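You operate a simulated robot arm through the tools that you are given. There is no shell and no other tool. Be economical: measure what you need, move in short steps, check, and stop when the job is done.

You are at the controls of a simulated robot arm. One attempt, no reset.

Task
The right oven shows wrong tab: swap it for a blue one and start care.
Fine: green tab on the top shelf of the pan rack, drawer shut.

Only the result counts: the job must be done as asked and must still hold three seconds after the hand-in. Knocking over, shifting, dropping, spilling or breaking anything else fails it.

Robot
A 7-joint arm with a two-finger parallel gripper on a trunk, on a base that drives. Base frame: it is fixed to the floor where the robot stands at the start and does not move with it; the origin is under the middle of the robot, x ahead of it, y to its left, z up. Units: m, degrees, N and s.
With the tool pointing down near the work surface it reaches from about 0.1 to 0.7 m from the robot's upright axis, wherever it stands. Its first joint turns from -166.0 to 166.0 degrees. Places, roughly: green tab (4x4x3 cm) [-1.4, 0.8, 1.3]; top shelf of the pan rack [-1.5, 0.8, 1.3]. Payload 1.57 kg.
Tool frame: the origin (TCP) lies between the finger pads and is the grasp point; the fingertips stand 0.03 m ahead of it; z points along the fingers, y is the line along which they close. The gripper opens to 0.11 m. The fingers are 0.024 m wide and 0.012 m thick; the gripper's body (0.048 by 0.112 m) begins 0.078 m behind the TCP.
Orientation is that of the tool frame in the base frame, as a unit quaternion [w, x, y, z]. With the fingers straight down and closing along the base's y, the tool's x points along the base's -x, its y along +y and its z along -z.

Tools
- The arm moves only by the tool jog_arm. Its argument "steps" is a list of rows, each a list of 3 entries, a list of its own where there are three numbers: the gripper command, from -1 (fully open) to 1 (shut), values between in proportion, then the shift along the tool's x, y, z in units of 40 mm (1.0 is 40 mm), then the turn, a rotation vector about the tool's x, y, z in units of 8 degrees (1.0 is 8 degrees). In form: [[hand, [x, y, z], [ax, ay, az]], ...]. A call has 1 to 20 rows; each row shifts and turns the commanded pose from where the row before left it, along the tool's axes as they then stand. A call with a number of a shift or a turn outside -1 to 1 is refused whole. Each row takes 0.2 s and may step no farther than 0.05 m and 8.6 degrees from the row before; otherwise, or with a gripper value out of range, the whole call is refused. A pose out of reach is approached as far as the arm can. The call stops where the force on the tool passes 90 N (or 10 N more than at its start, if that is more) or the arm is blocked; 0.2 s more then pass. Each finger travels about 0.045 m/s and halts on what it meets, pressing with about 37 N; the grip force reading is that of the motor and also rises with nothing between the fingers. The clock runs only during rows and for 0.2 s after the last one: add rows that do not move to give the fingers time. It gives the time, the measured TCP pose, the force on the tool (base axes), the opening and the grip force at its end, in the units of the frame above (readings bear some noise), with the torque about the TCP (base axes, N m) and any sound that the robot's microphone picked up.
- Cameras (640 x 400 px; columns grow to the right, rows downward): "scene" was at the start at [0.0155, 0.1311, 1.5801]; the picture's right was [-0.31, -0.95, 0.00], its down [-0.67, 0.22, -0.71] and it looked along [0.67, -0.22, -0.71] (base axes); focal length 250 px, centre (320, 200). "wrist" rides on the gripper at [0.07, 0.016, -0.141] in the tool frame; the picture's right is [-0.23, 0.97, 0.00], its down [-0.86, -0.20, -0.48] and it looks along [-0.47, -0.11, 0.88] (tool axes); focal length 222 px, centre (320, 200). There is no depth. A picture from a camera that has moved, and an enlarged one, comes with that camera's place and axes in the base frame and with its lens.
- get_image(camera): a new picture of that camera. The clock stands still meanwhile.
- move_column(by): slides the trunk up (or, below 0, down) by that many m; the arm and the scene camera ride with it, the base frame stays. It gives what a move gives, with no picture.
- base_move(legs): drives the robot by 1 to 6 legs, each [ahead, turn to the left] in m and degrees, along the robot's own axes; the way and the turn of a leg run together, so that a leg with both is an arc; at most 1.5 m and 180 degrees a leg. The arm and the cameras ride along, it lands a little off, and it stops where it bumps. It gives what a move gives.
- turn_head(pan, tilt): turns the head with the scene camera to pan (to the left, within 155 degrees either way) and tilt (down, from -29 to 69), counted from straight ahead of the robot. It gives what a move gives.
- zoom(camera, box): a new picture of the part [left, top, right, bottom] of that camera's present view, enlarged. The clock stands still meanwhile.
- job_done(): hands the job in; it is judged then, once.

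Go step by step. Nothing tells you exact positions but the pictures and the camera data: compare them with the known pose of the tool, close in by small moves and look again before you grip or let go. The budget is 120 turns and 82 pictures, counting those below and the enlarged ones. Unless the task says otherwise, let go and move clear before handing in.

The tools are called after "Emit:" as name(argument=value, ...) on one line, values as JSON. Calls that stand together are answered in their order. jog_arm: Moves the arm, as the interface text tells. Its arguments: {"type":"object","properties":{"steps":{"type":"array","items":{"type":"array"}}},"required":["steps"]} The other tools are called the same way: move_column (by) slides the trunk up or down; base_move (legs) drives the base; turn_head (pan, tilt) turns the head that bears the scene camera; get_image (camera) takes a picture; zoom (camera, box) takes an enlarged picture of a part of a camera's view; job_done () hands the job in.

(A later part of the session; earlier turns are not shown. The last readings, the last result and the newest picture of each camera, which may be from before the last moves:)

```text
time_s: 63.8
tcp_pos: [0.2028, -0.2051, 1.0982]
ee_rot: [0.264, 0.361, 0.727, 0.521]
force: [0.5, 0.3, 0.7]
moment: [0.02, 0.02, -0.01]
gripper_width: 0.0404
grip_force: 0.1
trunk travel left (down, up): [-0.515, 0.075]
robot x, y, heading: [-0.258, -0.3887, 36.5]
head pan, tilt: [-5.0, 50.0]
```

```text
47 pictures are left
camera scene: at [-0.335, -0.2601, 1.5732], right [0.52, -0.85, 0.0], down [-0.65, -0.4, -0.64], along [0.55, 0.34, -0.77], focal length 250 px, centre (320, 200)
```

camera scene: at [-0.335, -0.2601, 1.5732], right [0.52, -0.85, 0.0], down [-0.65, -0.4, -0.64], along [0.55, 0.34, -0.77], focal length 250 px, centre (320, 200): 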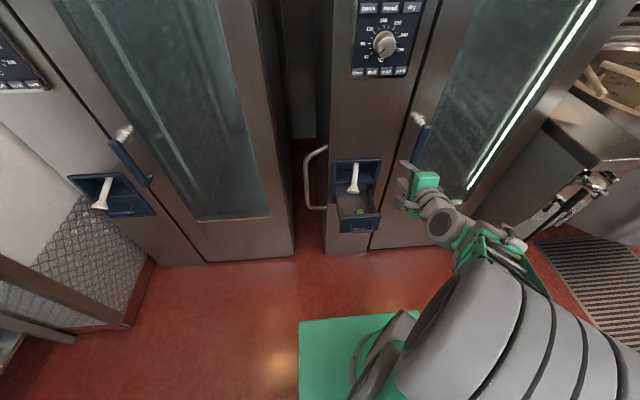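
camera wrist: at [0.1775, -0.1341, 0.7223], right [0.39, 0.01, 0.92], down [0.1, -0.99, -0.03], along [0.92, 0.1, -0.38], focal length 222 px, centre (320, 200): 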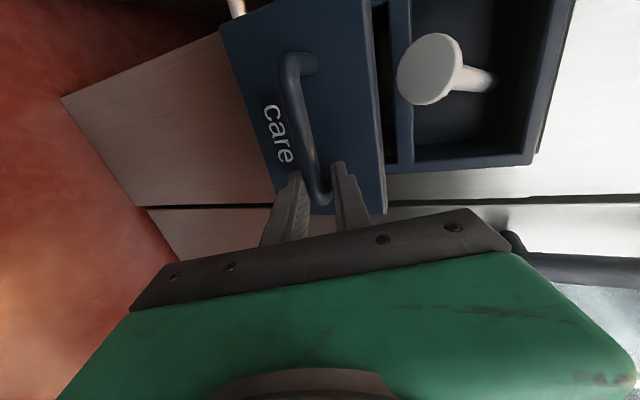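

Emit:
zoom(camera="scene", box=[320, 150, 400, 245])

```text
4.21 times, centred on (360, 198) of scene
camera zoom: at [-0.335, -0.2601, 1.5732], right [0.52, -0.85, 0.0], down [-0.65, -0.4, -0.64], along [0.55, 0.34, -0.77], focal length 1050 px, centre (152, 210)
```

zoom: 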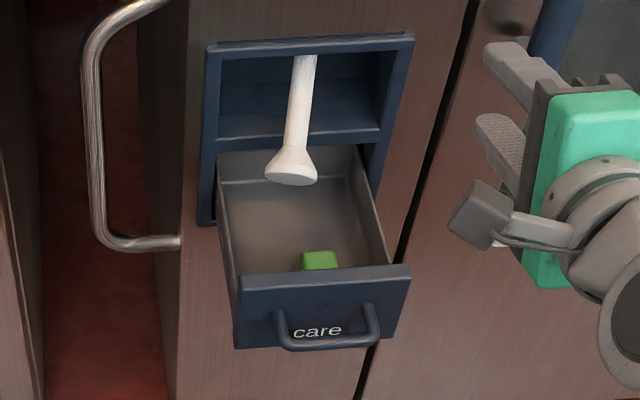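

The green tab sits on the drawer floor just behind the front panel, near (0.355, −0.05). I roll the tool back and pitch it down to fetch it from above.

Emit:
jog_arm(steps=[[-0.2, [0, 0, 0], [0, 0, -1]], [-0.2, [0, 0, 0], [0, 0, -1]], [-0.2, [0, 0, 0], [0, 0, -1]], [-0.2, [0, 0, 0], [0, 0, -1]], [-0.2, [0, 0, 0], [0, 0, -1]], [-0.2, [0, 0, 0], [0, 0, -1]], [-0.2, [0, 0, 0], [0, 0, -1]], [-0.2, [0, 0, 0], [0, 0, -1]], [-0.2, [0, 0, 0], [0, 0, -1]], [-0.2, [0, 0, 0], [0, 0, -1]], [-0.2, [0, 0, 0], [0, 0, -1]], [-0.2, [0, 0, 0], [0, 0, -0.25]]])

Emit:
jog_arm(steps=[[-0.2, [0, 0, 0], [0, 1, 0]], [-0.2, [0, 0, 0], [0, 1, 0]], [-0.2, [0, 0, 0], [0, 1, 0]], [-0.2, [0, 0, 0], [0, 1, 0]], [-0.2, [0, 0, 0], [0, 1, 0]], [-0.2, [0, 0, 0], [0, 1, 0]], [-0.2, [0, 0, 0], [0, 1, 0]], [-0.2, [0, 0, 0], [0, 1, 0]], [-0.2, [0, 0, 0], [0, 0.95, 0]]])

```text
time_s: 66.4
tcp_pos: [0.201, -0.2049, 1.0989]
ee_rot: [0.556, -0.26, 0.769, 0.179]
force: [-0.6, -0.2, -0.8]
moment: [0.0, -0.02, -0.03]
gripper_width: 0.0659
grip_force: 0.0
trunk travel left (down, up): [-0.515, 0.075]
robot x, y, heading: [-0.2545, -0.3954, 36.3]
head pan, tilt: [-5.0, 50.0]
```

```text
time_s: 68.4
tcp_pos: [0.2026, -0.2037, 1.0984]
ee_rot: [0.0, -0.316, 0.949, -0.005]
force: [-0.9, -0.4, 0.7]
moment: [0.02, -0.04, 0.0]
gripper_width: 0.0659
grip_force: 0.0
trunk travel left (down, up): [-0.515, 0.075]
robot x, y, heading: [-0.2598, -0.3926, 36.5]
head pan, tilt: [-5.0, 50.0]
```

Tool is straight down. I drive 0.1 m forward for reach, move over the drawer and look with the wrist camera.

Emit:
base_move(legs=[[0.09, 0]])

Emit:
jog_arm(steps=[[-0.2, [-0.6, 0.2, 0.75], [0, 0, 0]], [-0.2, [-0.6, 0.2, 0.75], [0, 0, 0]], [-0.2, [-0.6, 0.2, 0.75], [0, 0, 0]], [-0.2, [-0.6, 0.2, 0.75], [0, 0, 0]], [-0.2, [0, 0, 0.75], [0, 0, 0]]])

Emit:
get_image(camera="wrist")

```text
time_s: 69.5
tcp_pos: [0.2735, -0.1499, 1.0977]
ee_rot: [0.001, -0.317, 0.949, -0.005]
force: [0.2, 0.2, -0.6]
moment: [0.01, 0.02, -0.04]
gripper_width: 0.0662
grip_force: 0.0
trunk travel left (down, up): [-0.515, 0.075]
robot x, y, heading: [-0.1839, -0.3335, 36.5]
head pan, tilt: [-5.0, 50.0]
```

```text
time_s: 70.7
tcp_pos: [0.3341, -0.0699, 0.9448]
ee_rot: [0.001, -0.317, 0.948, -0.005]
force: [-1.0, -0.2, 0.3]
moment: [-0.03, -0.01, 0.0]
gripper_width: 0.0661
grip_force: 0.1
trunk travel left (down, up): [-0.515, 0.075]
robot x, y, heading: [-0.1877, -0.3335, 36.7]
head pan, tilt: [-5.0, 50.0]
```

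```text
45 pictures are left
camera wrist: at [0.2685, -0.0968, 1.0864], right [-0.4, 0.92, -0.01], down [0.8, 0.36, 0.48], along [0.44, 0.18, -0.88], focal length 222 px, centre (320, 200)
```

wrist: 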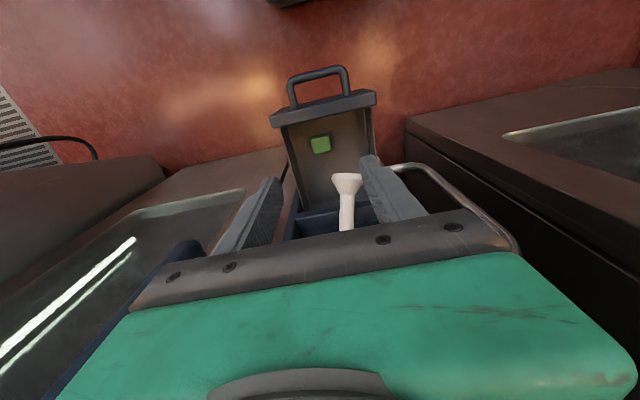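

The tab is at about (0.378, −0.048) with its top near z 0.63. I come down above it and look again.

Emit:
jog_arm(steps=[[-0.2, [-0.3, -0.055, 0.75], [0, 0, 0]], [-0.2, [-0.3, -0.055, 0.75], [0, 0, 0]], [-0.2, [-0.3, -0.055, 0.75], [0, 0, 0]], [-0.2, [-0.3, -0.055, 0.75], [0, 0, 0]]])

Emit:
get_image(camera="wrist")

```text
time_s: 71.7
tcp_pos: [0.3786, -0.0467, 0.8271]
ee_rot: [0.001, -0.316, 0.949, -0.005]
force: [-0.3, -0.2, -0.2]
moment: [-0.02, 0.01, -0.02]
gripper_width: 0.0657
grip_force: 0.0
trunk travel left (down, up): [-0.515, 0.075]
robot x, y, heading: [-0.1843, -0.3364, 36.6]
head pan, tilt: [-5.0, 50.0]
```

```text
44 pictures are left
camera wrist: at [0.3133, -0.0747, 0.9686], right [-0.4, 0.92, -0.01], down [0.8, 0.36, 0.48], along [0.44, 0.18, -0.88], focal length 222 px, centre (320, 200)
```

wrist: 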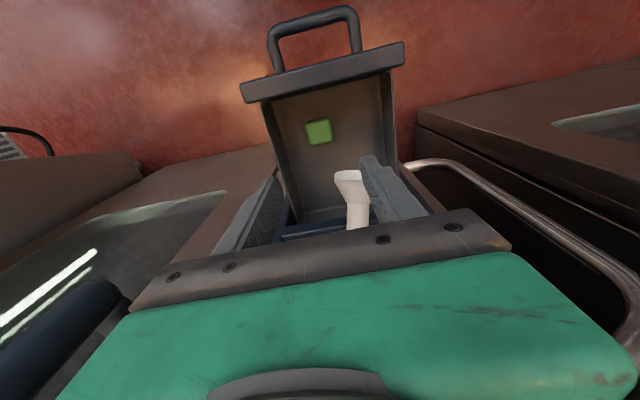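

Two views agree: tab top at (0.378, −0.052, 0.638). I descend so the fingertips reach just above the drawer floor.

Emit:
jog_arm(steps=[[-0.2, [0.09, -0.09, 0.65], [0, 0, 0]], [-0.2, [0, 0, 0.65], [0, 0, 0]], [-0.2, [0, 0, 0.65], [0, 0, 0]], [-0.2, [0, 0, 0.65], [0, 0, 0]], [-0.2, [0, 0, 0.65], [0, 0, 0]], [-0.2, [0, 0, 0.6], [0, 0, 0]]])

Emit:
get_image(camera="wrist")

```text
time_s: 73.1
tcp_pos: [0.3756, -0.0537, 0.6789]
ee_rot: [0.003, -0.317, 0.948, -0.004]
force: [-15.8, -8.5, 28.3]
moment: [2.01, -0.95, 0.71]
gripper_width: 0.0661
grip_force: 0.1
trunk travel left (down, up): [-0.515, 0.075]
robot x, y, heading: [-0.1865, -0.3378, 36.5]
head pan, tilt: [-5.0, 50.0]
```

```text
43 pictures are left
camera wrist: at [0.311, -0.082, 0.8191], right [-0.4, 0.91, -0.01], down [0.8, 0.36, 0.48], along [0.45, 0.19, -0.88], focal length 222 px, centre (320, 200)
```

wrist: 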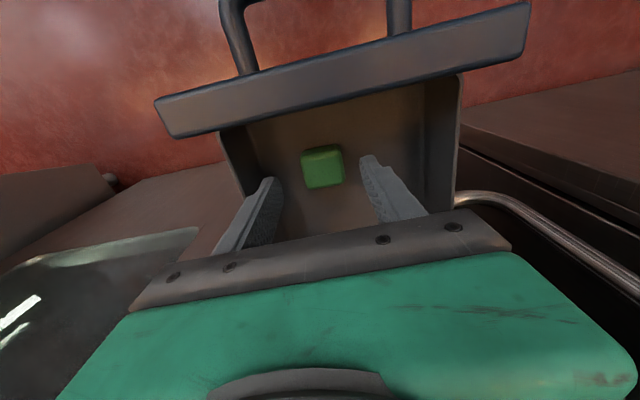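

There is contact: the left front corner of the gripper body is pressing the shower head. I back straight off upward and check the shower.

Emit:
jog_arm(steps=[[-0.2, [0.1, 0, -0.5], [0, 0, 0]], [-0.2, [0.1, 0, -0.8], [0, 0, 0]], [-0.2, [0, 0, -0.8], [0, 0, 0]]])

Emit:
zoom(camera="scene", box=[260, 120, 440, 250])

```text
time_s: 73.9
tcp_pos: [0.3688, -0.061, 0.7535]
ee_rot: [0.0, -0.317, 0.948, -0.005]
force: [0.1, -0.2, -0.3]
moment: [0.01, 0.0, -0.02]
gripper_width: 0.0658
grip_force: 0.0
trunk travel left (down, up): [-0.515, 0.075]
robot x, y, heading: [-0.1858, -0.3375, 36.6]
head pan, tilt: [-5.0, 50.0]
```

```text
3.08 times, centred on (350, 185) of scene
camera zoom: at [-0.2621, -0.2063, 1.5731], right [0.52, -0.85, 0.0], down [-0.65, -0.4, -0.64], along [0.55, 0.34, -0.77], focal length 768 px, centre (228, 246)
```

zoom: 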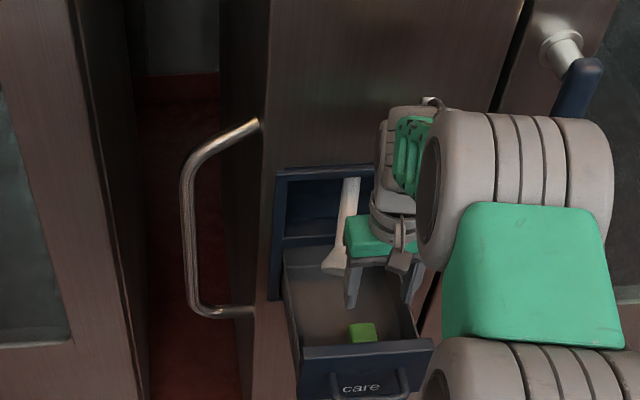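

The shower still hangs in place. I pitch the tool 15° so the gripper body leans away from it, and come down with a check in between.

Emit:
jog_arm(steps=[[-0.2, [0, 0, 0], [0, -0.94, 0]], [-0.2, [0, 0, 0], [0, -0.94, 0]], [-0.2, [0.115, 0.01, 0.526], [0, 0, 0]], [-0.2, [0.115, 0.01, 0.526], [0, 0, 0]], [-0.2, [0.115, 0.01, 0.526], [0, 0, 0]]])

Emit:
get_image(camera="wrist")

```text
time_s: 75.1
tcp_pos: [0.3743, -0.0545, 0.6939]
ee_rot: [0.125, -0.314, 0.941, 0.036]
force: [-0.6, 0.4, -0.6]
moment: [0.01, 0.01, 0.0]
gripper_width: 0.0663
grip_force: 0.0
trunk travel left (down, up): [-0.515, 0.075]
robot x, y, heading: [-0.1874, -0.3381, 36.7]
head pan, tilt: [-5.0, 50.0]
```

```text
41 pictures are left
camera wrist: at [0.2827, -0.1039, 0.8112], right [-0.41, 0.91, 0.05], down [0.68, 0.27, 0.69], along [0.61, 0.31, -0.73], focal length 222 px, centre (320, 200)
```

wrist: 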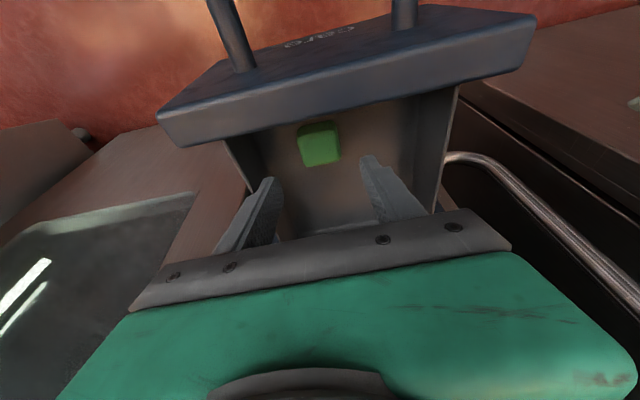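

No contact. I complete the descent.

Emit:
jog_arm(steps=[[-0.2, [0.128, 0, 0.38], [0, 0, 0]], [-0.2, [0.128, 0, 0.38], [0, 0, 0]], [-0.2, [0.128, 0, 0.38], [0, 0, 0]]])

Emit:
get_image(camera="wrist")

```text
time_s: 75.9
tcp_pos: [0.3698, -0.0576, 0.6452]
ee_rot: [0.125, -0.314, 0.94, 0.037]
force: [-0.1, 1.1, -0.2]
moment: [-0.01, 0.01, 0.0]
gripper_width: 0.066
grip_force: 0.0
trunk travel left (down, up): [-0.515, 0.075]
robot x, y, heading: [-0.1849, -0.3393, 36.5]
head pan, tilt: [-5.0, 50.0]
```

```text
40 pictures are left
camera wrist: at [0.2778, -0.1068, 0.7621], right [-0.41, 0.91, 0.05], down [0.68, 0.27, 0.69], along [0.61, 0.31, -0.73], focal length 222 px, centre (320, 200)
```

wrist: 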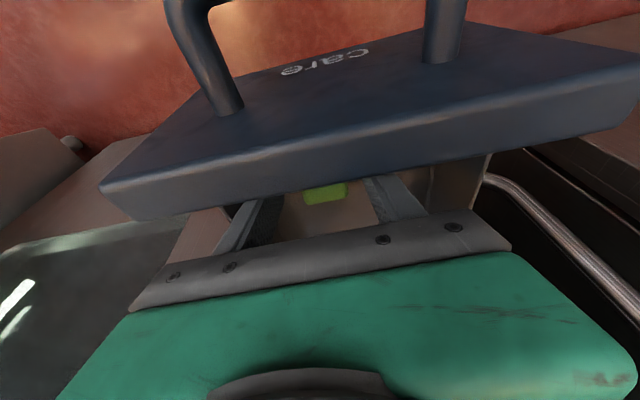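

Using four views for the tab's far edge, its top is nearer z 0.613 and its centre a bit farther forward. I go another 1 cm forward and 1.7 cm down, watching the force.

Emit:
jog_arm(steps=[[-0.2, [-0.2, 0, 0.1], [0, 0, 0]], [-0.2, [0.05, 0, 0.2], [0, 0, 0]], [-0.2, [0.05, 0, 0.2], [0, 0, 0]]])

Emit:
get_image(camera="wrist")

```text
time_s: 76.7
tcp_pos: [0.3796, -0.0524, 0.6279]
ee_rot: [0.128, -0.315, 0.94, 0.036]
force: [0.2, 0.6, 14.5]
moment: [0.4, 0.39, -0.13]
gripper_width: 0.0665
grip_force: 0.2
trunk travel left (down, up): [-0.515, 0.075]
robot x, y, heading: [-0.1871, -0.3374, 36.5]
head pan, tilt: [-5.0, 50.0]
```

```text
39 pictures are left
camera wrist: at [0.2855, -0.1017, 0.7469], right [-0.41, 0.91, 0.05], down [0.67, 0.27, 0.69], along [0.61, 0.32, -0.72], focal length 222 px, centre (320, 200)
```

wrist: 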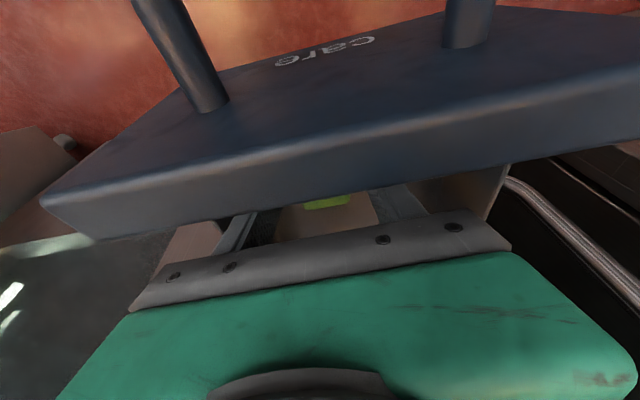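

The fingertips just touched the drawer floor. I lift a few millimetres and close on the tab.

Emit:
jog_arm(steps=[[-0.2, [0, 0, -0.1], [0, 0, 0]], [0.4, [0, 0, 0], [0, 0, 0]], [0.4, [0, 0, 0], [0, 0, 0]], [1, [0, 0, 0], [0, 0, 0]], [1, [0, 0, 0], [0, 0, 0]], [1, [0, 0, 0], [0, 0, 0]], [1, [0, 0, 0], [0, 0, 0]]])

Emit:
get_image(camera="wrist")

```text
time_s: 78.3
tcp_pos: [0.3757, -0.0548, 0.6296]
ee_rot: [0.124, -0.314, 0.94, 0.036]
force: [0.7, 0.1, 0.5]
moment: [-0.01, 0.0, -0.03]
gripper_width: 0.0386
grip_force: 37.5
trunk travel left (down, up): [-0.515, 0.075]
robot x, y, heading: [-0.1871, -0.339, 36.5]
head pan, tilt: [-5.0, 50.0]
```

```text
38 pictures are left
camera wrist: at [0.2834, -0.1036, 0.7485], right [-0.41, 0.91, 0.05], down [0.68, 0.27, 0.68], along [0.61, 0.31, -0.73], focal length 222 px, centre (320, 200)
```

wrist: 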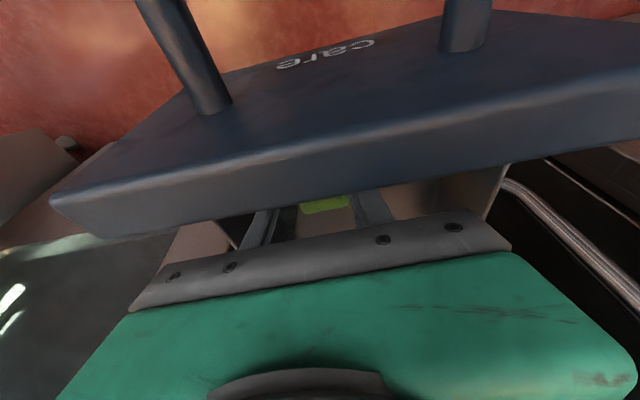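

The tab is held (width 0.0386). I lift it out, up and slightly back.

Emit:
jog_arm(steps=[[1, [-0.19, 0, -0.7], [0, 0, 0]], [1, [-0.1, 0, -0.75], [0, 0, 0]], [1, [0.05, 0, -0.79], [0, 0, 0]], [1, [0.05, 0, -0.79], [0, 0, 0]], [1, [0.05, 0, -0.79], [0, 0, 0]], [1, [0.05, 0, -0.79], [0, 0, 0]]])

Emit:
get_image(camera="wrist")

```text
time_s: 79.7
tcp_pos: [0.3394, -0.0803, 0.8121]
ee_rot: [0.125, -0.315, 0.94, 0.036]
force: [0.7, 0.8, -0.6]
moment: [-0.02, 0.0, 0.02]
gripper_width: 0.0001
grip_force: 21.0
trunk travel left (down, up): [-0.515, 0.075]
robot x, y, heading: [-0.188, -0.3338, 36.5]
head pan, tilt: [-5.0, 50.0]
```

```text
37 pictures are left
camera wrist: at [0.2467, -0.1284, 0.9302], right [-0.41, 0.91, 0.05], down [0.68, 0.27, 0.68], along [0.61, 0.31, -0.73], focal length 222 px, centre (320, 200)
```

wrist: 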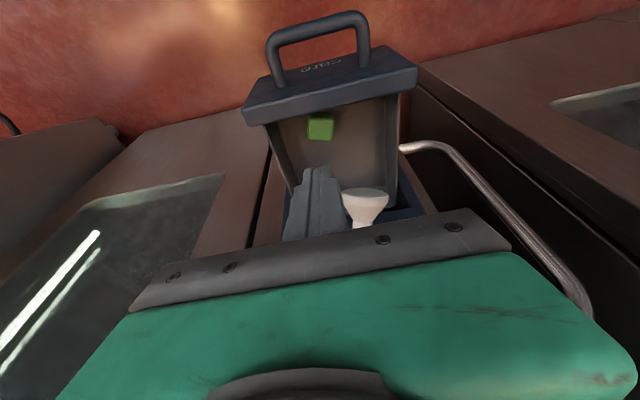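

The tab slipped out and lies in the drawer still; I had only its far edge. I zoom to localise it better.

Emit:
zoom(camera="wrist", box=[240, 80, 400, 180])

```text
4.00 times, centred on (320, 130) of wrist
camera zoom: at [0.2467, -0.1284, 0.9302], right [-0.41, 0.91, 0.05], down [0.68, 0.27, 0.68], along [0.61, 0.31, -0.73], focal length 888 px, centre (320, 480)
```

zoom: 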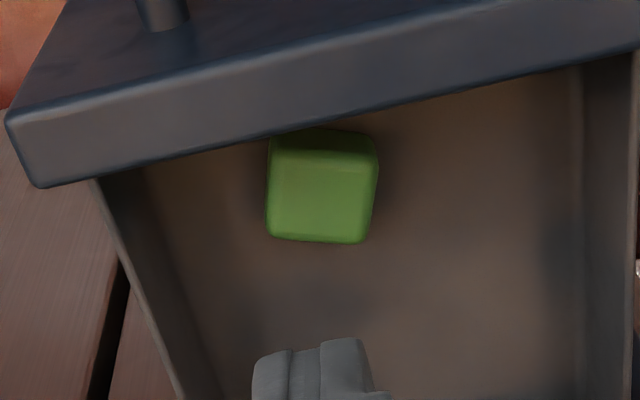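

The tab's top centre is at about (0.376, −0.055), so it was well between the fingers; most likely the lifted tab bumped the shower head. I regrip and this time draw it back toward the front panel before lifting.

Emit:
jog_arm(steps=[[-0.2, [0, 0, 0], [0, 0, 0]], [-0.2, [0, 0, 0], [0, 0, 0]], [-0.2, [0, 0, 0], [0, 0, 0]], [-0.2, [-0.033, 0, 0.72], [0, 0, 0]], [-0.2, [-0.033, 0, 0.72], [0, 0, 0]], [-0.2, [-0.033, 0, 0.72], [0, 0, 0]], [-0.2, [-0.033, 0, 0.72], [0, 0, 0]], [-0.2, [0.1225, 0, 0.554], [0, 0, 0]], [-0.2, [0.1225, 0, 0.554], [0, 0, 0]]])

Emit:
get_image(camera="wrist")

```text
time_s: 81.7
tcp_pos: [0.3705, -0.0601, 0.6544]
ee_rot: [0.125, -0.314, 0.941, 0.036]
force: [0.0, -0.1, 0.5]
moment: [-0.01, 0.01, -0.01]
gripper_width: 0.0661
grip_force: 0.0
trunk travel left (down, up): [-0.515, 0.075]
robot x, y, heading: [-0.1889, -0.3374, 36.5]
head pan, tilt: [-5.0, 50.0]
```

```text
35 pictures are left
camera wrist: at [0.2779, -0.1093, 0.773], right [-0.41, 0.91, 0.05], down [0.68, 0.27, 0.69], along [0.61, 0.31, -0.73], focal length 222 px, centre (320, 200)
```

wrist: 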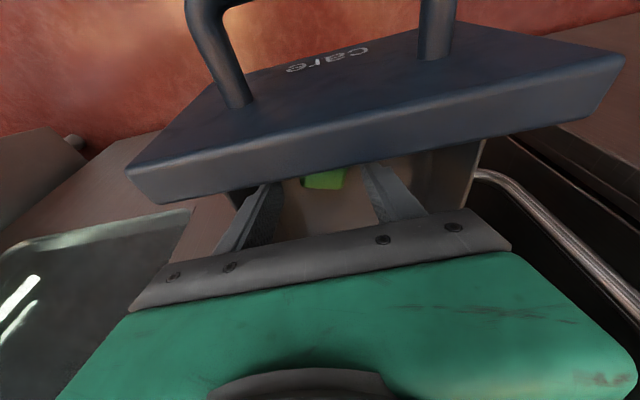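

Alignment is right. Final descent and grip.

Emit:
jog_arm(steps=[[-0.2, [0.0, 0, 0.29], [0, 0, 0]], [-0.2, [0.07, 0, 0.29], [0, 0, 0]], [0.3, [0, 0, 0], [0, 0, 0]], [0.3, [0, 0, 0], [0, 0, 0]], [1, [0, 0, 0], [0, 0, 0]], [1, [0, 0, 0], [0, 0, 0]], [1, [0, 0, 0], [0, 0, 0]], [1, [0, 0, 0], [0, 0, 0]]])

Emit:
jog_arm(steps=[[1, [0.1, 0, -0.15], [0, 0, 0]], [1, [0.15, 0, -0.2], [0, 0, 0]], [1, [0.2, 0, -0.15], [0, 0, 0]]])

```text
time_s: 83.5
tcp_pos: [0.3718, -0.0582, 0.633]
ee_rot: [0.125, -0.313, 0.941, 0.036]
force: [0.3, 1.0, 1.0]
moment: [0.03, 0.03, -0.03]
gripper_width: 0.0388
grip_force: 36.6
trunk travel left (down, up): [-0.515, 0.075]
robot x, y, heading: [-0.1853, -0.3367, 36.7]
head pan, tilt: [-5.0, 50.0]
```

```text
time_s: 84.3
tcp_pos: [0.353, -0.0713, 0.6459]
ee_rot: [0.124, -0.314, 0.941, 0.037]
force: [-0.5, -0.7, -0.3]
moment: [-0.05, -0.01, -0.03]
gripper_width: 0.0389
grip_force: 36.7
trunk travel left (down, up): [-0.515, 0.075]
robot x, y, heading: [-0.1856, -0.3375, 36.6]
head pan, tilt: [-5.0, 50.0]
```

Still held and now clear of the shower head. I lift slowly.

Emit:
jog_arm(steps=[[1, [-0.13, 0, -0.48], [0, 0, 0]], [1, [-0.13, 0, -0.48], [0, 0, 0]], [1, [-0.13, 0, -0.48], [0, 0, 0]]])

Emit:
jog_arm(steps=[[1, [-0.13, 0, -0.48], [0, 0, 0]], [1, [-0.13, 0, -0.48], [0, 0, 0]], [1, [-0.13, 0, -0.48], [0, 0, 0]], [1, [-0.13, 0, -0.48], [0, 0, 0]]])

Emit:
get_image(camera="wrist")

```text
time_s: 85.1
tcp_pos: [0.3531, -0.0708, 0.704]
ee_rot: [0.125, -0.314, 0.941, 0.036]
force: [0.6, 0.8, -0.7]
moment: [-0.03, 0.04, 0.0]
gripper_width: 0.0386
grip_force: 37.3
trunk travel left (down, up): [-0.515, 0.075]
robot x, y, heading: [-0.1861, -0.3361, 36.7]
head pan, tilt: [-5.0, 50.0]
```

```text
time_s: 86.1
tcp_pos: [0.3554, -0.0681, 0.7864]
ee_rot: [0.125, -0.314, 0.94, 0.036]
force: [0.2, 1.3, -0.7]
moment: [0.01, -0.01, -0.03]
gripper_width: 0.0388
grip_force: 37.2
trunk travel left (down, up): [-0.515, 0.075]
robot x, y, heading: [-0.185, -0.3379, 36.4]
head pan, tilt: [-5.0, 50.0]
```

```text
34 pictures are left
camera wrist: at [0.2625, -0.1174, 0.9041], right [-0.41, 0.91, 0.05], down [0.68, 0.27, 0.68], along [0.61, 0.31, -0.73], focal length 222 px, centre (320, 200)
```

wrist: 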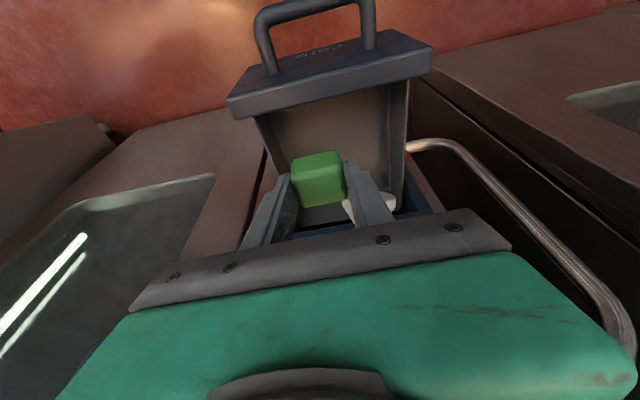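

The green tab is held. I raise the arm to carrying height above the rack level and straighten the tool.

Emit:
jog_arm(steps=[[1, [0.015, 0, -0.91], [0, 0, 0]], [1, [0.015, 0, -0.91], [0, 0, 0]], [1, [0.015, 0, -0.91], [0, 0, 0]], [1, [0.015, 0, -0.91], [0, 0, 0]], [1, [0.015, 0, -0.91], [0, 0, 0]], [1, [0.015, 0, -0.91], [0, 0, 0]], [1, [0.015, 0, -0.91], [0, 0, 0]], [1, [0.015, 0, -0.91], [0, 0, 0]], [1, [0.015, 0, -0.91], [0, 0, 0]], [1, [0.015, 0, -0.91], [0, 0, 0]], [1, [0.015, 0, -0.91], [0, 0, 0]], [1, [0.015, 0, -0.91], [0, 0, 0]], [1, [0.015, 0, -0.91], [0, 0, 0]], [1, [0.015, 0, -0.91], [0, 0, 0]], [1, [0.015, 0, -0.91], [0, 0, 0]], [1, [0, 0, 0], [0, 0.94, 0]], [1, [0, 0, 0], [0, 0.94, 0]]])

Emit:
move_column(by=0.07)

```text
time_s: 89.7
tcp_pos: [0.2511, -0.1475, 1.2941]
ee_rot: [0.062, -0.313, 0.948, -0.014]
force: [-0.5, -0.8, -0.5]
moment: [0.01, 0.0, 0.02]
gripper_width: 0.0387
grip_force: 37.3
out of reach, approached as far as the arm can: row 15, 16
trunk travel left (down, up): [-0.515, 0.075]
robot x, y, heading: [-0.1859, -0.3367, 36.4]
head pan, tilt: [-5.0, 50.0]
```

```text
time_s: 90.8
tcp_pos: [0.2513, -0.1483, 1.3635]
ee_rot: [0.062, -0.312, 0.948, -0.015]
force: [-0.4, 0.2, -1.1]
moment: [0.02, 0.01, -0.02]
gripper_width: 0.0389
grip_force: 36.8
trunk travel left (down, up): [-0.585, 0.005]
robot x, y, heading: [-0.1873, -0.3356, 36.2]
head pan, tilt: [-5.0, 50.0]
```

Carrying height is z 1.36. I drive round the stand toward the rack and look.

Emit:
base_move(legs=[[0, 72], [0.5, 0], [0, 45]])

Emit:
turn_head(pan=0, tilt=25)

Emit:
get_image(camera="scene")

```text
time_s: 98.9
tcp_pos: [-0.702, 0.4378, 1.3637]
ee_rot: [-0.046, 0.97, -0.235, -0.045]
force: [0.9, -0.1, -1.2]
moment: [-0.01, 0.0, -0.02]
gripper_width: 0.0389
grip_force: 36.9
trunk travel left (down, up): [-0.585, 0.005]
robot x, y, heading: [-0.338, 0.1297, 153.2]
head pan, tilt: [-5.0, 50.0]
```

```text
time_s: 99.8
tcp_pos: [-0.7022, 0.4374, 1.3652]
ee_rot: [-0.045, 0.97, -0.234, -0.045]
force: [0.0, -0.2, -0.3]
moment: [-0.01, -0.02, 0.05]
gripper_width: 0.0387
grip_force: 36.6
trunk travel left (down, up): [-0.585, 0.005]
robot x, y, heading: [-0.3398, 0.133, 152.9]
head pan, tilt: [0.0, 25.0]
```

```text
33 pictures are left
camera scene: at [-0.4392, 0.01, 1.6806], right [0.45, 0.89, 0.0], down [0.38, -0.19, -0.91], along [-0.81, 0.41, -0.42], focal length 250 px, centre (320, 200)
```

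scene: 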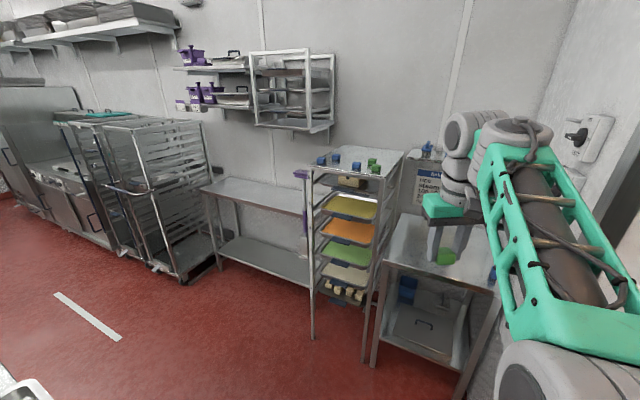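

I zoom on the rack's top to locate the tabs and free places.

Emit:
zoom(camera="scene", box=[295, 135, 415, 210])

```text
5.33 times, centred on (355, 172) of scene
camera zoom: at [-0.4392, 0.01, 1.6806], right [0.45, 0.89, 0.0], down [0.38, -0.19, -0.91], along [-0.81, 0.41, -0.42], focal length 1331 px, centre (133, 347)
```

zoom: 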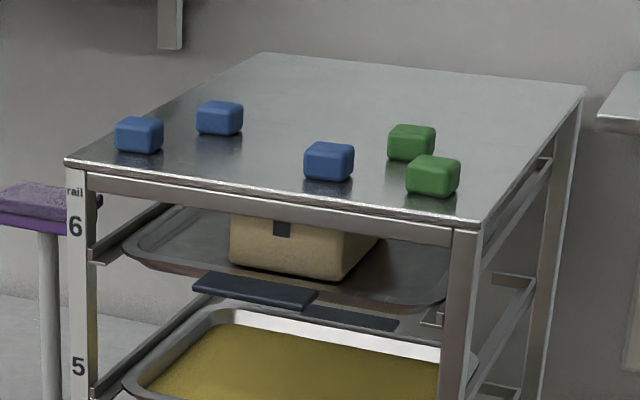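

Tabs mapped: three blue and two green near the front of the rack top (z≈1.315), and there is a free spot between the two front blue tabs. I pull the arm in for clearance, then drive in front of the rack.

Emit:
jog_arm(steps=[[1, [0.8, 0, -0.3], [0, 0, 0]], [1, [0.8, 0, -0.3], [0, 0, 0]], [1, [0.8, 0, -0.3], [0, 0, 0]]])

Emit:
base_move(legs=[[0, 27], [0.86, 0], [0, -53.5]])

Emit:
turn_head(pan=0, tilt=35)

Emit:
get_image(camera="scene")

```text
time_s: 100.6
tcp_pos: [-0.6147, 0.3919, 1.3926]
ee_rot: [-0.045, 0.97, -0.234, -0.047]
force: [0.1, 0.6, -0.3]
moment: [0.01, 0.0, 0.02]
gripper_width: 0.0391
grip_force: 36.9
trunk travel left (down, up): [-0.585, 0.005]
robot x, y, heading: [-0.3388, 0.1334, 153.2]
head pan, tilt: [0.0, 25.0]
```

```text
time_s: 108.9
tcp_pos: [-1.3259, 0.5006, 1.3918]
ee_rot: [-0.054, 0.885, -0.462, -0.033]
force: [0.1, 0.6, -1.0]
moment: [-0.01, 0.0, -0.03]
gripper_width: 0.0389
grip_force: 37.1
trunk travel left (down, up): [-0.585, 0.005]
robot x, y, heading: [-1.2056, 0.1387, 125.0]
head pan, tilt: [0.0, 25.0]
```

```text
time_s: 109.7
tcp_pos: [-1.3267, 0.5013, 1.3915]
ee_rot: [-0.054, 0.885, -0.461, -0.033]
force: [-0.5, -0.8, -0.2]
moment: [0.0, -0.01, -0.01]
gripper_width: 0.0386
grip_force: 37.3
trunk travel left (down, up): [-0.585, 0.005]
robot x, y, heading: [-1.2068, 0.1403, 125.1]
head pan, tilt: [0.0, 35.0]
```

```text
31 pictures are left
camera scene: at [-1.3493, 0.0768, 1.665], right [0.82, 0.57, 0.0], down [0.33, -0.47, -0.82], along [-0.47, 0.67, -0.57], focal length 250 px, centre (320, 200)
```

scene: 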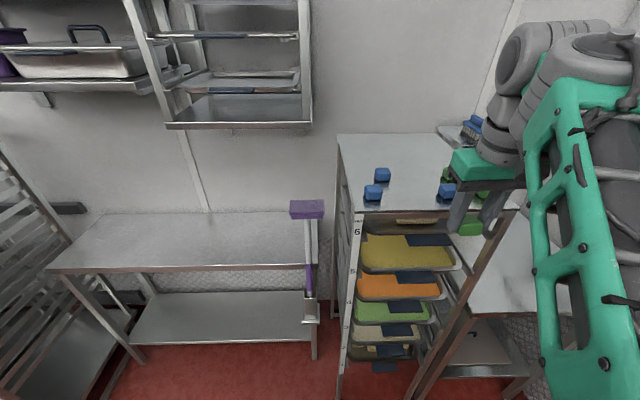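

Views agree on the tab positions. I drive the last 0.11 m, level the held tab, and move over the free spot at height.

Emit:
base_move(legs=[[0.11, 1.2]])

Emit:
jog_arm(steps=[[1, [0, 0, 0], [-0.25, -0.55, -0.065]], [1, [0, 0, 0], [-0.25, -0.55, -0.065]], [1, [0, 0.4, 0], [0, 0, 0]], [1, [0, 0.4, 0], [0, 0, 0]]])

```text
time_s: 110.8
tcp_pos: [-1.402, 0.5904, 1.39]
ee_rot: [-0.054, 0.891, -0.45, -0.034]
force: [-0.3, -0.1, -0.6]
moment: [-0.03, -0.05, 0.0]
gripper_width: 0.0387
grip_force: 37.5
trunk travel left (down, up): [-0.585, 0.005]
robot x, y, heading: [-1.2684, 0.2308, 126.2]
head pan, tilt: [0.0, 35.0]
```

```text
time_s: 111.8
tcp_pos: [-1.4246, 0.5686, 1.3904]
ee_rot: [-0.058, 0.89, -0.436, -0.118]
force: [-0.2, 0.2, -0.1]
moment: [0.0, 0.0, 0.01]
gripper_width: 0.0388
grip_force: 37.1
trunk travel left (down, up): [-0.585, 0.005]
robot x, y, heading: [-1.2715, 0.2301, 126.2]
head pan, tilt: [0.0, 35.0]
```

Let me check the view over the spot with the wrist camera.

Emit:
jog_arm(steps=[[1, [-0.6, 0, 0.16], [0, 0, 0]], [1, [-0.6, 0, 0.16], [0, 0, 0]], [1, [-0.6, 0, 0.16], [0, 0, 0]]])

Emit:
get_image(camera="wrist")

Emit:
zoom(camera="scene", box=[320, 100, 520, 260])

```text
time_s: 112.7
tcp_pos: [-1.4712, 0.6312, 1.3879]
ee_rot: [-0.056, 0.891, -0.435, -0.118]
force: [0.5, -0.5, -0.9]
moment: [0.01, -0.01, 0.03]
gripper_width: 0.0386
grip_force: 37.5
trunk travel left (down, up): [-0.585, 0.005]
robot x, y, heading: [-1.2707, 0.2278, 126.4]
head pan, tilt: [0.0, 35.0]
```

```text
30 pictures are left
camera wrist: at [-1.4193, 0.5384, 1.5063], right [-0.9, -0.42, 0.06], down [-0.27, 0.68, 0.68], along [-0.33, 0.6, -0.73], focal length 222 px, centre (320, 200)
```

wrist: 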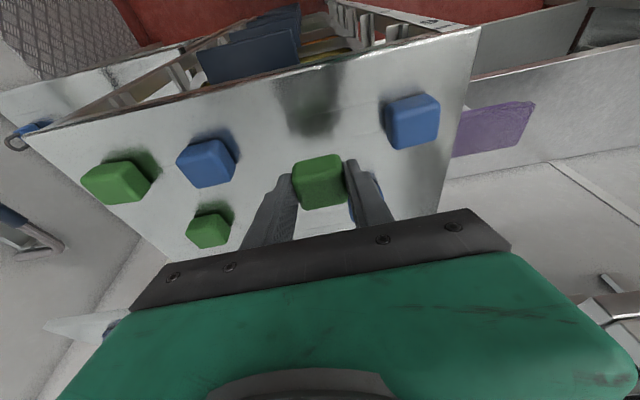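

```text
2.50 times, centred on (420, 180) of scene
camera zoom: at [-1.413, 0.1642, 1.6649], right [0.8, 0.59, 0.0], down [0.34, -0.46, -0.82], along [-0.49, 0.66, -0.57], focal length 624 px, centre (70, 250)
```

zoom: 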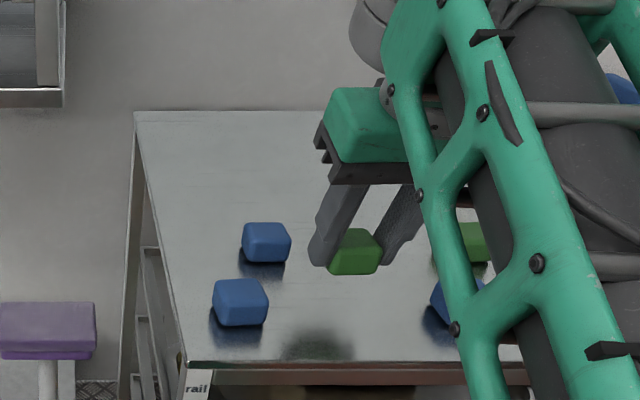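

The spot below is free. I lower vertically in small steps and feel for contact.

Emit:
jog_arm(steps=[[1, [0.052, 0, 0.193], [0, 0, 0]], [1, [0.052, 0, 0.193], [0, 0, 0]], [1, [0.052, 0, 0.193], [0, 0, 0]], [1, [0.026, 0, 0.1], [0, 0, 0]]])

Emit:
get_image(camera="wrist")

```text
time_s: 113.7
tcp_pos: [-1.471, 0.6272, 1.3625]
ee_rot: [-0.058, 0.891, -0.435, -0.119]
force: [0.5, 0.1, -0.8]
moment: [0.03, 0.01, -0.02]
gripper_width: 0.0391
grip_force: 37.0
trunk travel left (down, up): [-0.585, 0.005]
robot x, y, heading: [-1.2715, 0.2282, 126.4]
head pan, tilt: [0.0, 35.0]
```

```text
28 pictures are left
camera wrist: at [-1.4192, 0.5357, 1.4811], right [-0.9, -0.42, 0.06], down [-0.27, 0.68, 0.68], along [-0.33, 0.6, -0.73], focal length 222 px, centre (320, 200)
```

wrist: 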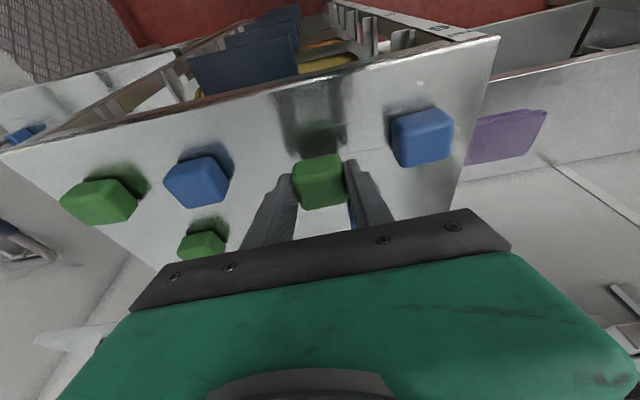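

Going on down by 4 mm steps until the tab touches.

Emit:
jog_arm(steps=[[1, [0.026, 0, 0.097], [0, 0, 0]], [1, [0.026, 0, 0.097], [0, 0, 0]], [1, [0.013, 0, 0.048], [0, 0, 0]]])

```text
time_s: 114.5
tcp_pos: [-1.4711, 0.6296, 1.3542]
ee_rot: [-0.057, 0.891, -0.435, -0.117]
force: [-0.3, 1.0, -0.1]
moment: [0.02, 0.0, -0.04]
gripper_width: 0.0388
grip_force: 36.7
trunk travel left (down, up): [-0.585, 0.005]
robot x, y, heading: [-1.2691, 0.2308, 126.3]
head pan, tilt: [0.0, 35.0]
```

Emit:
jog_arm(steps=[[1, [0.02, 0, 0.072], [0, 0, 0]], [1, [0.02, 0, 0.072], [0, 0, 0]], [1, [0, 0, 0], [0, 0, 0]]])

Emit:
zoom(camera="scene", box=[370, 160, 490, 235])

```text
time_s: 115.2
tcp_pos: [-1.4711, 0.6284, 1.3473]
ee_rot: [-0.057, 0.891, -0.435, -0.118]
force: [-0.3, -0.1, -0.2]
moment: [-0.04, -0.04, 0.01]
gripper_width: 0.0389
grip_force: 37.0
trunk travel left (down, up): [-0.585, 0.005]
robot x, y, heading: [-1.2689, 0.2335, 126.7]
head pan, tilt: [0.0, 35.0]
```

```text
5.33 times, centred on (430, 198) of scene
camera zoom: at [-1.4126, 0.1637, 1.6649], right [0.8, 0.59, 0.0], down [0.34, -0.46, -0.82], along [-0.49, 0.66, -0.57], focal length 1331 px, centre (-267, 213)
```

zoom: 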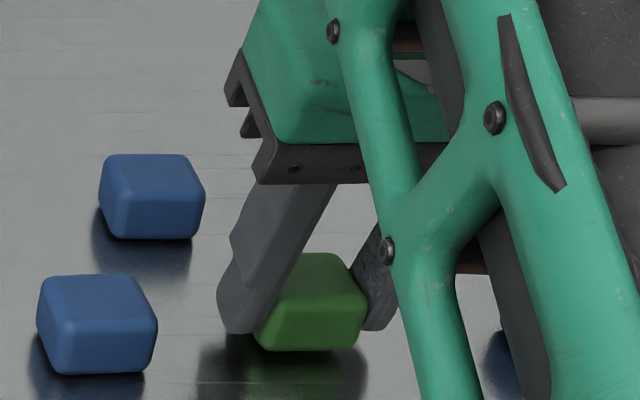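

Close but apparently not yet touching; two more small steps.

Emit:
jog_arm(steps=[[1, [0.02, 0, 0.072], [0, 0, 0]], [1, [0.02, 0, 0.072], [0, 0, 0]], [1, [0, 0, 0], [0, 0, 0]]])

```text
time_s: 116.0
tcp_pos: [-1.4721, 0.6275, 1.3438]
ee_rot: [-0.06, 0.89, -0.436, -0.12]
force: [-1.4, 5.7, 24.7]
moment: [0.07, -0.05, -0.12]
gripper_width: 0.0389
grip_force: 36.6
trunk travel left (down, up): [-0.585, 0.005]
robot x, y, heading: [-1.2673, 0.231, 126.3]
head pan, tilt: [0.0, 35.0]
```

Contact felt. I ease up a millimetre, open, and lift away.

Emit:
jog_arm(steps=[[1, [-0.01, 0, -0.04], [0, 0, 0]], [0.0, [0, 0, 0], [0, 0, 0]], [-0.1, [0, 0, 0], [0, 0, 0]], [-0.1, [0, 0, 0], [0, 0, 0]], [-0.1, [-0.13, 0, -0.48], [0, 0, 0]], [-0.1, [-0.13, 0, -0.48], [0, 0, 0]], [-0.1, [-0.13, 0, -0.48], [0, 0, 0]]])

Emit:
get_image(camera="wrist")

```text
time_s: 117.7
tcp_pos: [-1.4711, 0.6294, 1.4024]
ee_rot: [-0.058, 0.891, -0.435, -0.118]
force: [0.6, -1.1, 0.1]
moment: [-0.04, -0.01, 0.03]
gripper_width: 0.0607
grip_force: 0.0
trunk travel left (down, up): [-0.585, 0.005]
robot x, y, heading: [-1.2688, 0.232, 126.4]
head pan, tilt: [0.0, 35.0]
```

```text
26 pictures are left
camera wrist: at [-1.4184, 0.5358, 1.5205], right [-0.9, -0.42, 0.06], down [-0.27, 0.68, 0.68], along [-0.33, 0.6, -0.73], focal length 222 px, centre (320, 200)
```

wrist: 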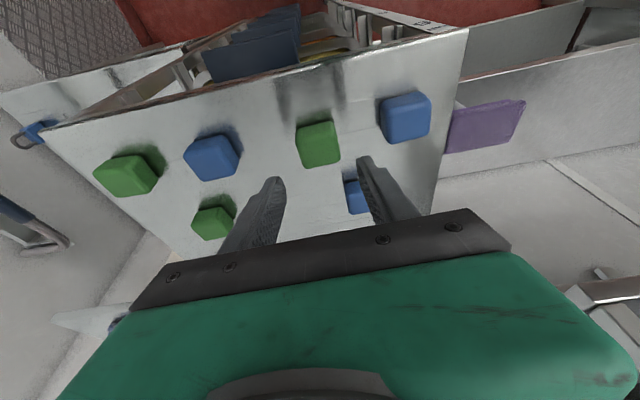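

The green tab stands on the rack. Next is the nearest blue tab, about 0.098 m to the right; I move over it.

Emit:
jog_arm(steps=[[-0.3, [0.06, -0.817, -0.02], [0, 0, 0]], [-0.3, [0.06, -0.817, -0.02], [0, 0, 0]], [-0.3, [0.06, -0.817, -0.02], [0, 0, 0]], [-0.3, [0, 0, 0], [0, 0, 0]]])

Emit:
get_image(camera="wrist")

```text
time_s: 118.7
tcp_pos: [-1.3887, 0.6827, 1.4055]
ee_rot: [-0.057, 0.891, -0.435, -0.118]
force: [-0.8, 0.1, 0.4]
moment: [0.0, -0.01, 0.02]
gripper_width: 0.0713
grip_force: 0.1
trunk travel left (down, up): [-0.585, 0.005]
robot x, y, heading: [-1.2689, 0.2353, 126.4]
head pan, tilt: [0.0, 35.0]
```

```text
25 pictures are left
camera wrist: at [-1.3372, 0.591, 1.5249], right [-0.9, -0.43, 0.06], down [-0.27, 0.68, 0.68], along [-0.33, 0.6, -0.73], focal length 222 px, centre (320, 200)
```

wrist: 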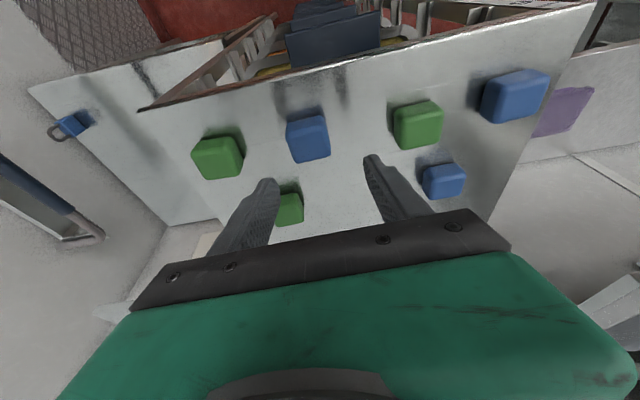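

Small correction of 1 cm right and 0.5 cm nearer, then descend on the blue tab and grip.

Emit:
jog_arm(steps=[[-0.3, [0.12, -0.25, -0.03], [0, 0, 0]], [-0.3, [0.094, 0, 0.35], [0, 0, 0]], [-0.3, [0.094, 0, 0.35], [0, 0, 0]]])

Emit:
get_image(camera="wrist")

```text
time_s: 119.5
tcp_pos: [-1.3793, 0.6843, 1.3758]
ee_rot: [-0.057, 0.891, -0.435, -0.117]
force: [0.1, -0.5, -0.2]
moment: [0.0, 0.01, 0.05]
gripper_width: 0.0718
grip_force: 0.0
trunk travel left (down, up): [-0.585, 0.005]
robot x, y, heading: [-1.2692, 0.235, 126.4]
head pan, tilt: [0.0, 35.0]
```

```text
24 pictures are left
camera wrist: at [-1.3278, 0.5917, 1.4932], right [-0.9, -0.42, 0.06], down [-0.27, 0.68, 0.68], along [-0.33, 0.6, -0.73], focal length 222 px, centre (320, 200)
```

wrist: 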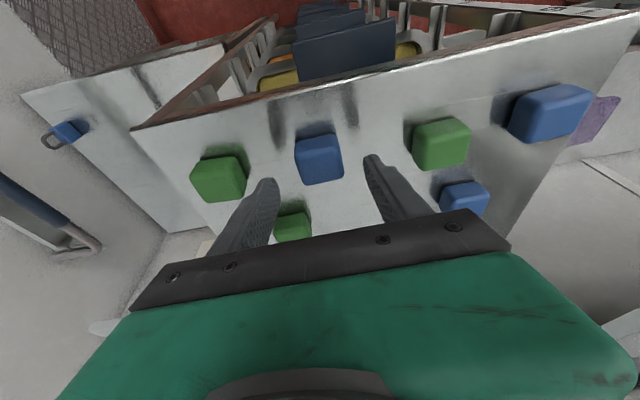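

Centred. Completing the descent and gripping.

Emit:
jog_arm(steps=[[-0.3, [0.06, 0, 0.24], [0, 0, 0]], [-0.3, [0.06, 0, 0.24], [0, 0, 0]], [-0.3, [0.06, 0, 0.24], [0, 0, 0]], [0.3, [0, 0, 0], [0, 0, 0]], [0.3, [0, 0, 0], [0, 0, 0]], [1, [0, 0, 0], [0, 0, 0]], [1, [0, 0, 0], [0, 0, 0]], [1, [0, 0, 0], [0, 0, 0]], [1, [0, 0, 0], [0, 0, 0]]])

```text
time_s: 121.5
tcp_pos: [-1.3793, 0.6835, 1.343]
ee_rot: [-0.058, 0.891, -0.436, -0.118]
force: [0.5, -1.0, -0.3]
moment: [0.03, 0.01, 0.0]
gripper_width: 0.039
grip_force: 37.5
trunk travel left (down, up): [-0.585, 0.005]
robot x, y, heading: [-1.2721, 0.2297, 126.3]
head pan, tilt: [0.0, 35.0]
```

Blue tab held. Lift, pull back clear of the rack and check.

Emit:
jog_arm(steps=[[1, [-0.13, 0, -0.48], [0, 0, 0]], [1, [-0.13, 0, -0.48], [0, 0, 0]], [1, [-0.1, 0, -0.4], [0, 0, 0]], [1, [0.7, 0, -0.19], [0, 0, 0]], [1, [0.7, 0, -0.19], [0, 0, 0]], [1, [0.7, 0, -0.19], [0, 0, 0]]])

Emit:
base_move(legs=[[-0.11, 0]])

Emit:
get_image(camera="scene")

```text
time_s: 122.8
tcp_pos: [-1.3228, 0.6154, 1.4007]
ee_rot: [-0.058, 0.891, -0.435, -0.118]
force: [-0.1, 0.2, -0.4]
moment: [-0.02, 0.01, 0.0]
gripper_width: 0.0388
grip_force: 37.0
trunk travel left (down, up): [-0.585, 0.005]
robot x, y, heading: [-1.2666, 0.2304, 125.9]
head pan, tilt: [0.0, 35.0]
```

```text
time_s: 124.0
tcp_pos: [-1.2588, 0.5284, 1.4024]
ee_rot: [-0.058, 0.89, -0.436, -0.118]
force: [0.5, -0.1, -1.1]
moment: [0.01, 0.0, -0.01]
gripper_width: 0.0388
grip_force: 36.9
trunk travel left (down, up): [-0.585, 0.005]
robot x, y, heading: [-1.2047, 0.1449, 126.0]
head pan, tilt: [0.0, 35.0]
```

```text
23 pictures are left
camera scene: at [-1.348, 0.0759, 1.6649], right [0.81, 0.59, 0.0], down [0.34, -0.46, -0.82], along [-0.49, 0.66, -0.57], focal length 250 px, centre (320, 200)
```

scene: 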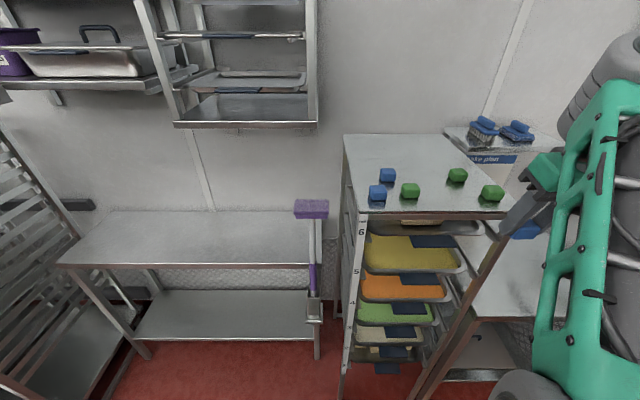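

Green is on the shelf and blue is in the hand. I drive back the same way, in reverse.

Emit:
base_move(legs=[[0, 53.8], [-0.865, 0], [0, -71.5], [-0.5, 0], [0, -71.8]])

Emit:
turn_head(pan=-5, tilt=50)

Emit:
get_image(camera="scene")

```text
time_s: 139.7
tcp_pos: [0.1947, -0.2408, 1.4021]
ee_rot: [0.124, -0.341, 0.931, 0.046]
force: [-0.2, 0.4, -0.9]
moment: [0.01, 0.02, -0.02]
gripper_width: 0.039
grip_force: 37.0
trunk travel left (down, up): [-0.585, 0.005]
robot x, y, heading: [-0.1908, -0.3115, 38.7]
head pan, tilt: [0.0, 35.0]
```

```text
time_s: 140.5
tcp_pos: [0.1954, -0.2403, 1.4011]
ee_rot: [0.124, -0.341, 0.931, 0.045]
force: [-0.1, 0.2, -0.5]
moment: [-0.02, 0.03, 0.04]
gripper_width: 0.0389
grip_force: 37.2
trunk travel left (down, up): [-0.585, 0.005]
robot x, y, heading: [-0.1862, -0.3101, 38.6]
head pan, tilt: [-5.0, 50.0]
```

```text
22 pictures are left
camera scene: at [-0.2682, -0.1819, 1.6432], right [0.56, -0.83, 0.0], down [-0.64, -0.43, -0.64], along [0.53, 0.36, -0.77], focal length 250 px, centre (320, 200)
```

scene: 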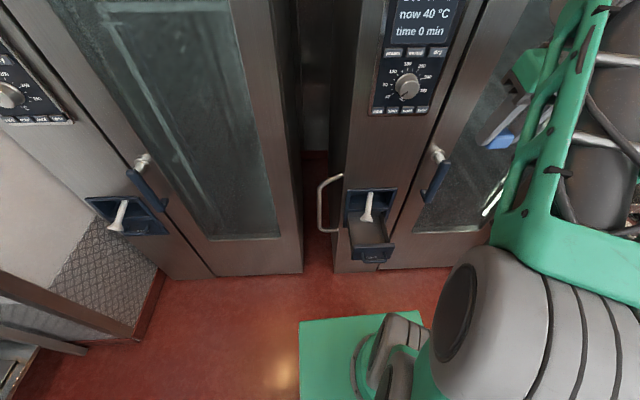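

I trim the heading by −2° and then travel to above the drawer.

Emit:
base_move(legs=[[0, -2.1]])

Emit:
jog_arm(steps=[[1, [-0.5, 0.25, 0.13], [0, 0, 0]], [1, [-0.5, 0.25, 0.13], [0, 0, 0]], [1, [-0.5, 0.25, 0.13], [0, 0, 0]], [1, [-0.5, 0.25, 0.13], [0, 0, 0]]])

```text
time_s: 141.3
tcp_pos: [0.1977, -0.2552, 1.4019]
ee_rot: [0.124, -0.323, 0.937, 0.042]
force: [0.8, 0.8, -0.5]
moment: [-0.01, 0.04, -0.01]
gripper_width: 0.0387
grip_force: 37.1
trunk travel left (down, up): [-0.585, 0.005]
robot x, y, heading: [-0.1844, -0.3107, 36.4]
head pan, tilt: [-5.0, 50.0]
```

```text
time_s: 142.3
tcp_pos: [0.2388, -0.1711, 1.4016]
ee_rot: [0.124, -0.323, 0.937, 0.043]
force: [-0.2, 0.8, -0.6]
moment: [0.04, 0.03, 0.01]
gripper_width: 0.0387
grip_force: 37.2
trunk travel left (down, up): [-0.585, 0.005]
robot x, y, heading: [-0.186, -0.3103, 36.6]
head pan, tilt: [-5.0, 50.0]
```

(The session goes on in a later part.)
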